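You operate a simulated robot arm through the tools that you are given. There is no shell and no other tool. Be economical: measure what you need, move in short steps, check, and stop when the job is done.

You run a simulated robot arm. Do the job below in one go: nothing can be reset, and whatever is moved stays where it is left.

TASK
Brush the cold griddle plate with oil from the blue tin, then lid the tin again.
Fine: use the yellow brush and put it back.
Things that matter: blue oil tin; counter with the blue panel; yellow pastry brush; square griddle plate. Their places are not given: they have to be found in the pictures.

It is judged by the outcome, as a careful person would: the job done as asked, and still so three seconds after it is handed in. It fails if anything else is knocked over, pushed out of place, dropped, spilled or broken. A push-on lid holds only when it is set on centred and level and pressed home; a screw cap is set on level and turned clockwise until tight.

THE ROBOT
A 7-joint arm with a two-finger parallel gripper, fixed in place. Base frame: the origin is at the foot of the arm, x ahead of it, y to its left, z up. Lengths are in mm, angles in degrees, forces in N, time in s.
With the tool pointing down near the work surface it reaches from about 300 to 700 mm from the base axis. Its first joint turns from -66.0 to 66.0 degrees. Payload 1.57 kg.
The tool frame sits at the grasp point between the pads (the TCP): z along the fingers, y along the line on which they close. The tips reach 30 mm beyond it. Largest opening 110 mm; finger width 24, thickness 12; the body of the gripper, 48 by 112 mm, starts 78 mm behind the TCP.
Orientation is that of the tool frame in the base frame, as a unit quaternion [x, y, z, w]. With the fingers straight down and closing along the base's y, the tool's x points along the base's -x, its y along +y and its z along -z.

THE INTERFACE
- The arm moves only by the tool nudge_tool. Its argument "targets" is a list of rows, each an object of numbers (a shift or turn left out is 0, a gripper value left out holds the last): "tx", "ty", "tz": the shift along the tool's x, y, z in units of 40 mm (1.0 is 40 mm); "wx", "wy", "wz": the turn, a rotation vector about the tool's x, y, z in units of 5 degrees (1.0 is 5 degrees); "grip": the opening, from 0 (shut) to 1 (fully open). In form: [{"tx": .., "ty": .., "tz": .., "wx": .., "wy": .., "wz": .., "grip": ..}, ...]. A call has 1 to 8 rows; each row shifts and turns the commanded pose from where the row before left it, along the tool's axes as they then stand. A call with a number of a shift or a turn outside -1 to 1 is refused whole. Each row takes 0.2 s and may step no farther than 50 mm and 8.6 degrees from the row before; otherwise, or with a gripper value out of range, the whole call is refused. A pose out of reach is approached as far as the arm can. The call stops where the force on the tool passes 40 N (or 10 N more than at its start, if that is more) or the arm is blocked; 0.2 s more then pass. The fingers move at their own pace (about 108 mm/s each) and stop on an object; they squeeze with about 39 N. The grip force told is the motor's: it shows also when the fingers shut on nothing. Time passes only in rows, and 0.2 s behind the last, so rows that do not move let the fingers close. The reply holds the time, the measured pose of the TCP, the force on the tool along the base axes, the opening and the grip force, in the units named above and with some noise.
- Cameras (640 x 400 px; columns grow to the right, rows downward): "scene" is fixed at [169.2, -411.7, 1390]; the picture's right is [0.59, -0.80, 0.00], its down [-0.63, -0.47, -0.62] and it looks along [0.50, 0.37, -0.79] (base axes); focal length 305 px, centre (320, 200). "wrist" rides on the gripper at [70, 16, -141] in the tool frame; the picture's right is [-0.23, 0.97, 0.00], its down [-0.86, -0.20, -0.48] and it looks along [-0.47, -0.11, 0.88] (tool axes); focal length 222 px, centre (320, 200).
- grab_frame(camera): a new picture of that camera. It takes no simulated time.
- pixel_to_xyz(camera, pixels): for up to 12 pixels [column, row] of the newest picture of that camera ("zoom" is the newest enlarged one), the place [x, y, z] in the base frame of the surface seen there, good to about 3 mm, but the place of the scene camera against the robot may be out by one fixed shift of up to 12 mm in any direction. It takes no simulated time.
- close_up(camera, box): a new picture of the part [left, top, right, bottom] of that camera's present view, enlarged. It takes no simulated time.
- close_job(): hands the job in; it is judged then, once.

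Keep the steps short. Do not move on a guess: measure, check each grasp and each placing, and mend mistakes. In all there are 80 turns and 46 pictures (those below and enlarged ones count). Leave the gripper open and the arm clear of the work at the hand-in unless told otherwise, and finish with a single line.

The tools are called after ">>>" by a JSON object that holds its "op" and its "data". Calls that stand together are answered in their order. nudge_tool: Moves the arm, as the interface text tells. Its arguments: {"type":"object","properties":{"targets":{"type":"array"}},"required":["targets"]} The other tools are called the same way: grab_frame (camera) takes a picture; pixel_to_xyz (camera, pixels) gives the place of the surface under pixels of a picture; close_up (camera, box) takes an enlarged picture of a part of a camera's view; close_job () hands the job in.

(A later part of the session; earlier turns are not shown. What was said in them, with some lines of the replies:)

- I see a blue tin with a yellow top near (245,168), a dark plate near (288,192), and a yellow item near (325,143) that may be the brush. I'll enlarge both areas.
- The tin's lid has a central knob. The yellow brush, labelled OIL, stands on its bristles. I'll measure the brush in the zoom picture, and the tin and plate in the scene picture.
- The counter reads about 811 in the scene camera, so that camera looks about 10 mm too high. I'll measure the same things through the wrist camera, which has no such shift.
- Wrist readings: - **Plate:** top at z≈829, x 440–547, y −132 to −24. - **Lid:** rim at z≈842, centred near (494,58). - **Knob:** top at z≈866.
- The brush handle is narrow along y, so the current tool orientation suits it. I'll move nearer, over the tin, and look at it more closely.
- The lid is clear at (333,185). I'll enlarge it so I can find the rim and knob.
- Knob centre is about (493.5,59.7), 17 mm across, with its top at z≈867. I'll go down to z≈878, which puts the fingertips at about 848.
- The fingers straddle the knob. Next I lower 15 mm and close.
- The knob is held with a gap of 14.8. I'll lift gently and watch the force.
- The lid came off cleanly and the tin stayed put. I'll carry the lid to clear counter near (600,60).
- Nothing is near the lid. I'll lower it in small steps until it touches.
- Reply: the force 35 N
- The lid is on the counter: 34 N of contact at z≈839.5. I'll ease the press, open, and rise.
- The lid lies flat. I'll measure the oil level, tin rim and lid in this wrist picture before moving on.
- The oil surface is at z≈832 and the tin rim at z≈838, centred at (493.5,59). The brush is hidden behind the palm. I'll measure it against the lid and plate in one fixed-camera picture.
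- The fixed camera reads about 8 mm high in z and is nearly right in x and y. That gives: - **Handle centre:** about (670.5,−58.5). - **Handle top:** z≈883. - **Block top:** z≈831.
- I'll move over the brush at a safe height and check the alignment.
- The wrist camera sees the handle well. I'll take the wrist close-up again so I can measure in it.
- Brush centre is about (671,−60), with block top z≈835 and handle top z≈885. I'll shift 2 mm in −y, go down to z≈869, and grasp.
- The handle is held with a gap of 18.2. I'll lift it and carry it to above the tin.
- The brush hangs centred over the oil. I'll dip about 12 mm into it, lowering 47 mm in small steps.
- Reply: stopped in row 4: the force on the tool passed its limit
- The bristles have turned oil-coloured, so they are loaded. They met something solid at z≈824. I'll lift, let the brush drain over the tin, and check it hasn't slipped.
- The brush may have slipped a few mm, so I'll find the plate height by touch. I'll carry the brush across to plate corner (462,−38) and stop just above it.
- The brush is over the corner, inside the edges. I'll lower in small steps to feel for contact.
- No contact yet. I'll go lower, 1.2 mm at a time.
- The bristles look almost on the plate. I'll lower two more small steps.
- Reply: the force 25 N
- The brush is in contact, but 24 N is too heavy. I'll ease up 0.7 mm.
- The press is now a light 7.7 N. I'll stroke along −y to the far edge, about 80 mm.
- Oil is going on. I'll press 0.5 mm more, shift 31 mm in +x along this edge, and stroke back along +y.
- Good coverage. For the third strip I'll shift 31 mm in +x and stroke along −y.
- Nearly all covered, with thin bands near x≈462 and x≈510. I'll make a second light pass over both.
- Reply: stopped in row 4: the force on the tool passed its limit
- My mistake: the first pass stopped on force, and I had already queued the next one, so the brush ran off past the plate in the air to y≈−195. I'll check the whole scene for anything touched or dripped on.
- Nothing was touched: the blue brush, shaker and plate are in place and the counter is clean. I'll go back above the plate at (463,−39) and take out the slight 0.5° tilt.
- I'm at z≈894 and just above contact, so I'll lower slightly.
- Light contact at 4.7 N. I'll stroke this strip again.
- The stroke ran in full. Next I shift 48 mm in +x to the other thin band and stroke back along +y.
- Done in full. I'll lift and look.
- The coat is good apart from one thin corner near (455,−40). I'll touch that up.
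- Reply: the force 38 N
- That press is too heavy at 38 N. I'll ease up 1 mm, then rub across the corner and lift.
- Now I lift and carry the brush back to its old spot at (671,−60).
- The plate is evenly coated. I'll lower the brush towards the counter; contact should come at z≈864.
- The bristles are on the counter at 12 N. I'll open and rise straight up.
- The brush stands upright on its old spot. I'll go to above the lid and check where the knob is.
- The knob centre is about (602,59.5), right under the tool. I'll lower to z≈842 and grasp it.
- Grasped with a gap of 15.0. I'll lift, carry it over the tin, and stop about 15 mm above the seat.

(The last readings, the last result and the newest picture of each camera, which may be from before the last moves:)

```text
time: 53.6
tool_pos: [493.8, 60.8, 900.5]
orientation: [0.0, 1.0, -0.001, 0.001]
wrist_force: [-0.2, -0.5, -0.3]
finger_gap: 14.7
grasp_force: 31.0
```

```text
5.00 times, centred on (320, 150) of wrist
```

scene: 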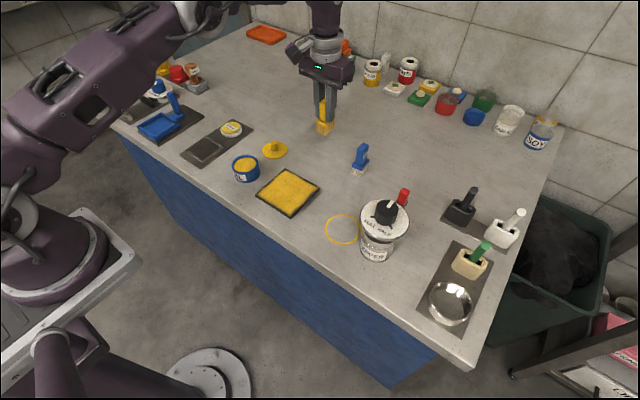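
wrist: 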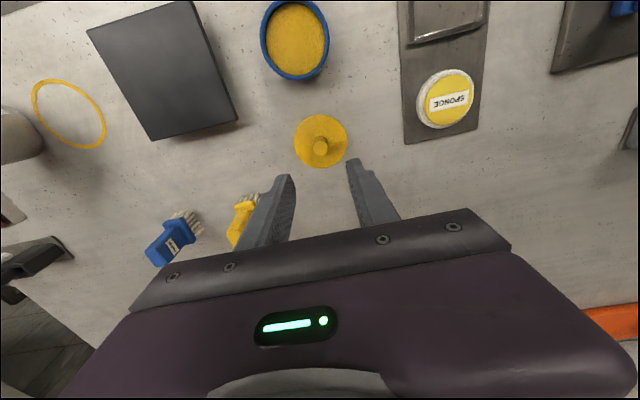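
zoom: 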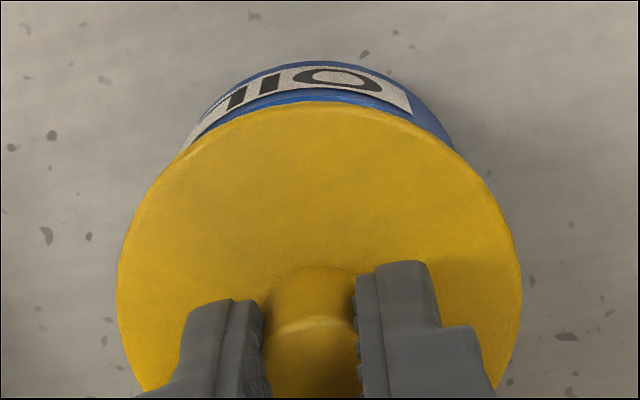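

I'll measure the lid edge and the visible tin edge to check they line up.

>>> {"op": "pixel_to_xyz", "data": {"camera": "zoom", "pixels": [[122, 260], [513, 260], [300, 106], [122, 310], [518, 300], [180, 175], [450, 160], [320, 92], [320, 80], [230, 85], [420, 95], [310, 200]]}}

>>> {"op": "close_up", "data": {"camera": "scene", "box": [205, 130, 285, 190]}}

```text
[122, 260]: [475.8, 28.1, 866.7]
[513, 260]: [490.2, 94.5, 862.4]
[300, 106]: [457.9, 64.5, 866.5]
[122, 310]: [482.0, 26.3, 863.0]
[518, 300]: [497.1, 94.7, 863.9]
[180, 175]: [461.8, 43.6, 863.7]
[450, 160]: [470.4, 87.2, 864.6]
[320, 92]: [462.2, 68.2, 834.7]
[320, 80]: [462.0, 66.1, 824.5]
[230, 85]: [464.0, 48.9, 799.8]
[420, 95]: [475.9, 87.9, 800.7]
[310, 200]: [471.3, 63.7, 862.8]
```

```text
6.67 times, centred on (245, 160) of scene
```

zoom: 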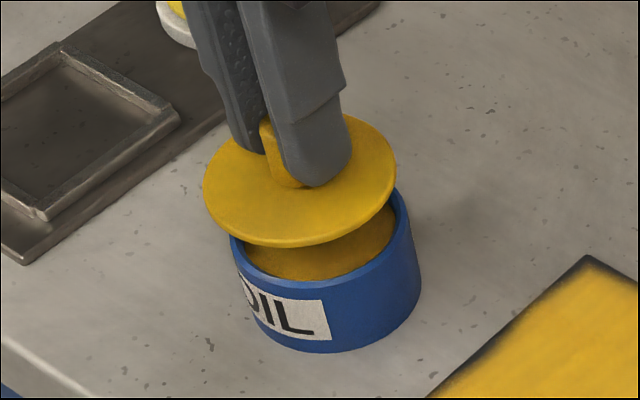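

The lid sits about 2.4 mm too far towards −x: its centre is at x≈492 and the tin's at ≈495. I'll correct that, then lower in small steps.

>>> {"op": "nudge_tool", "data": {"targets": [{"tx": -0.06}, {"tz": 0.25}, {}]}}

>>> {"op": "nudge_tool", "data": {"targets": [{"tz": 0.1}, {"tz": 0.05}, {"tz": 0.05}, {}]}}

```text
time: 54.4
tool_pos: [496.8, 60.0, 890.4]
orientation: [0.0, 1.0, 0.0, 0.002]
wrist_force: [0.1, -0.4, 0.1]
finger_gap: 14.7
grasp_force: 31.3
```

```text
time: 55.4
tool_pos: [496.3, 59.6, 882.8]
orientation: [0.0, 1.0, -0.001, 0.001]
wrist_force: [0.3, 1.0, -1.0]
finger_gap: 14.8
grasp_force: 31.2
```

>>> {"op": "nudge_tool", "data": {"targets": [{"tz": 0.05}, {"tz": 0.04}, {}]}}

>>> {"op": "close_up", "data": {"camera": "wrist", "box": [280, 110, 360, 190]}}

```text
time: 56.2
tool_pos: [496.8, 58.3, 878.5]
orientation: [0.0, 1.0, -0.001, 0.002]
wrist_force: [0.3, -1.1, 0.2]
finger_gap: 14.8
grasp_force: 30.7
```

```text
5.00 times, centred on (320, 150) of wrist
```

zoom: 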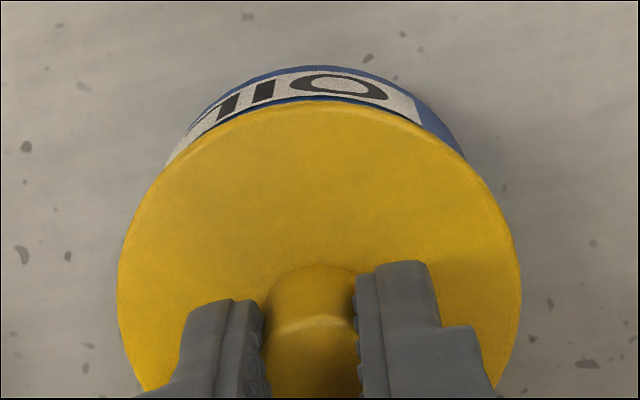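

The lid looks centred on the tin, with lid and tin mid-columns both near 317. I'll press down gently.

>>> {"op": "nudge_tool", "data": {"targets": [{"tz": 0.04}, {"tz": 0.04}, {"tz": 0.03}, {"tz": 0.03}, {}]}}

```text
time: 57.4
tool_pos: [495.8, 57.9, 873.7]
orientation: [0.001, 1.0, -0.001, 0.003]
wrist_force: [-0.7, -10.0, 35.1]
finger_gap: 15.2
grasp_force: 31.4
```

35 N at z≈873.7. I'll hold briefly, ease off, release, and check that it's seated level.

>>> {"op": "nudge_tool", "data": {"targets": [{}, {"tz": -0.03}, {"grip": 0.4}, {}, {"tz": -0.6}, {"tz": -0.5}, {"tx": 0.9, "tz": -0.4}, {"tx": 0.9}]}}

>>> {"op": "close_up", "data": {"camera": "wrist", "box": [280, 130, 376, 200]}}

```text
time: 59.2
tool_pos: [424.8, 57.8, 931.9]
orientation: [0.002, 1.0, -0.001, 0.001]
wrist_force: [-0.4, 0.6, 0.3]
finger_gap: 43.9
grasp_force: 0.1
```

```text
5.71 times, centred on (328, 165) of wrist
```

zoom: 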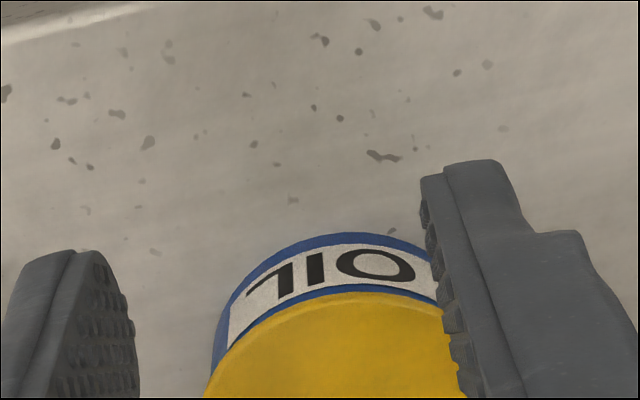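

I'll look at the lid in a wider box.

>>> {"op": "close_up", "data": {"camera": "wrist", "box": [270, 160, 382, 230]}}

>>> {"op": "close_up", "data": {"camera": "scene", "box": [205, 135, 285, 190]}}

```text
5.71 times, centred on (326, 195) of wrist
```

zoom: 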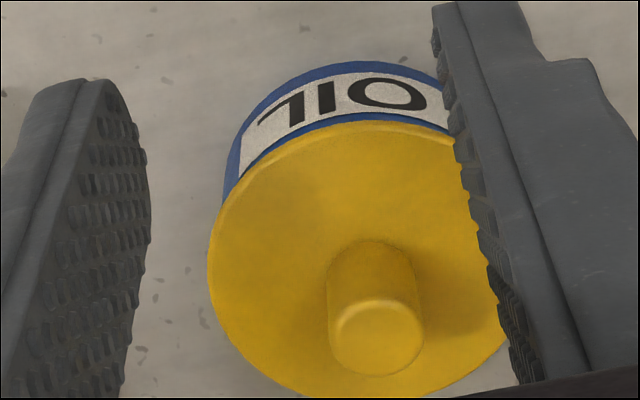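

```text
7.27 times, centred on (245, 162) of scene
```

zoom: 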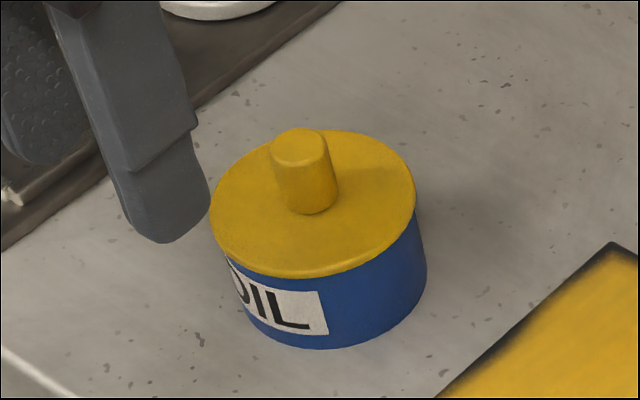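

It looks level. I'll check the lid height around the rim; the fixed camera read about 850 all round at the start.

>>> {"op": "pixel_to_xyz", "data": {"camera": "zoom", "pixels": [[225, 200], [225, 230], [260, 260], [300, 266], [350, 255], [395, 225], [405, 190], [390, 155], [345, 140], [250, 165], [340, 225], [300, 143]]}}

```text
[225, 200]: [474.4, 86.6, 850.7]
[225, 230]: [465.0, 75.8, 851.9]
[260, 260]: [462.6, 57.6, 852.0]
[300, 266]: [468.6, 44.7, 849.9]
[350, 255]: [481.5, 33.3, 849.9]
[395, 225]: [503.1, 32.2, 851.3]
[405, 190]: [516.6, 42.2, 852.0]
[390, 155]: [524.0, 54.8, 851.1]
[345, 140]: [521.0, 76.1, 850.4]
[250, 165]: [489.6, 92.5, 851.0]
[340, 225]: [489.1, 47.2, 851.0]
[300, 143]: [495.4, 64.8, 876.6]
```

The rim is level at 850–852 and the knob top reads 876.6, the same as before it was opened. To be sure it's home, I'll press once more on the knob with the fingers shut.

>>> {"op": "nudge_tool", "data": {"targets": [{"grip": 0, "tz": -0.2}, {"tx": -0.9, "ty": 0.05}, {"tx": -0.86}, {"tz": 0.6}, {"tz": 0.3}, {}]}}

>>> {"op": "nudge_tool", "data": {"targets": [{"tz": 0.06}, {"tz": 0.04}, {"tz": 0.03}, {"tz": 0.03}, {"tz": 0.03}]}}

```text
time: 60.6
tool_pos: [495.0, 60.2, 907.5]
orientation: [0.0, 1.0, -0.001, 0.001]
wrist_force: [-0.1, -0.1, 0.4]
finger_gap: 0.0
grasp_force: 21.1
```

```text
time: 61.8
tool_pos: [495.0, 60.3, 897.9]
orientation: [-0.001, 1.0, -0.001, 0.001]
wrist_force: [0.3, 0.4, 0.0]
finger_gap: 0.0
grasp_force: 21.0
```

>>> {"op": "nudge_tool", "data": {"targets": [{"tz": 0.03}, {"tz": 0.02}, {"tz": 0.02}, {"tz": 0.02}, {"tz": 0.02}]}}

```text
time: 63.0
tool_pos: [495.0, 61.6, 894.4]
orientation: [0.0, 1.0, -0.001, 0.002]
wrist_force: [-8.0, -0.4, 31.1]
finger_gap: 0.0
grasp_force: 21.4
```

It took 31 N with no give, so the lid is home. I'll rise, open, and back away, then take a last look.

>>> {"op": "nudge_tool", "data": {"targets": [{"tz": -0.5}, {"tz": -1}, {"tz": -1, "grip": 1}, {"tz": -1}, {"tx": 0.9, "tz": -0.6}, {"tx": 0.9, "tz": -0.6}, {"tx": 0.9}]}}

>>> {"op": "grab_frame", "data": {"camera": "scene"}}

>>> {"op": "close_up", "data": {"camera": "scene", "box": [215, 120, 375, 220]}}

```text
time: 64.6
tool_pos: [385.9, 60.3, 1082.4]
orientation: [0.001, 1.0, -0.001, 0.001]
wrist_force: [0.1, 0.1, 0.2]
finger_gap: 109.9
grasp_force: 0.0
```

```text
5 pictures are left
```

scene: 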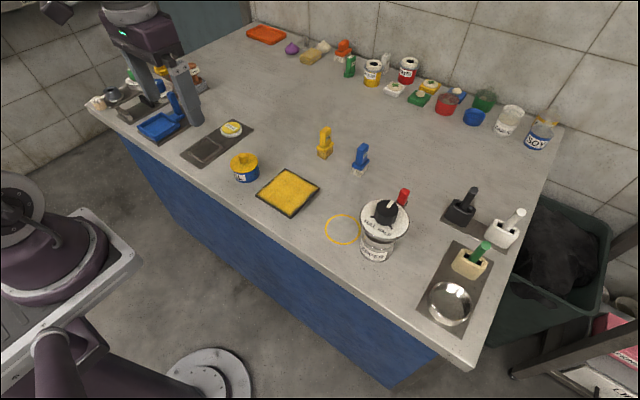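

```text
4.00 times, centred on (295, 170) of scene
```

zoom: 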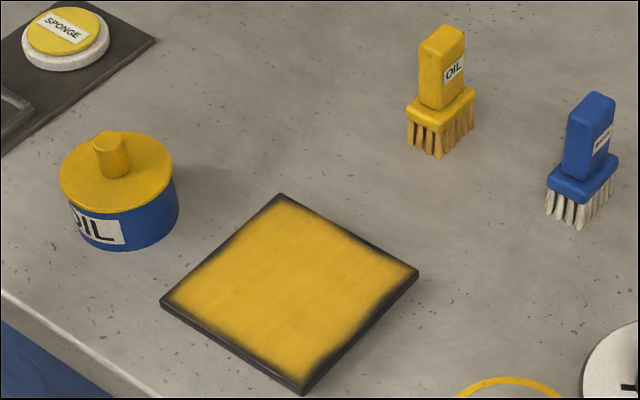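

The plate is coated, the tin lidded, the brush back and upright, and nothing else has moved. I'm handing in.

>>> {"op": "close_job", "data": {}}

```text
The job is handed in.
```

The griddle plate is brushed with oil except for a thin strip along its edges, the blue tin's lid is pressed home and level, and the yellow brush is back upright on its spot.
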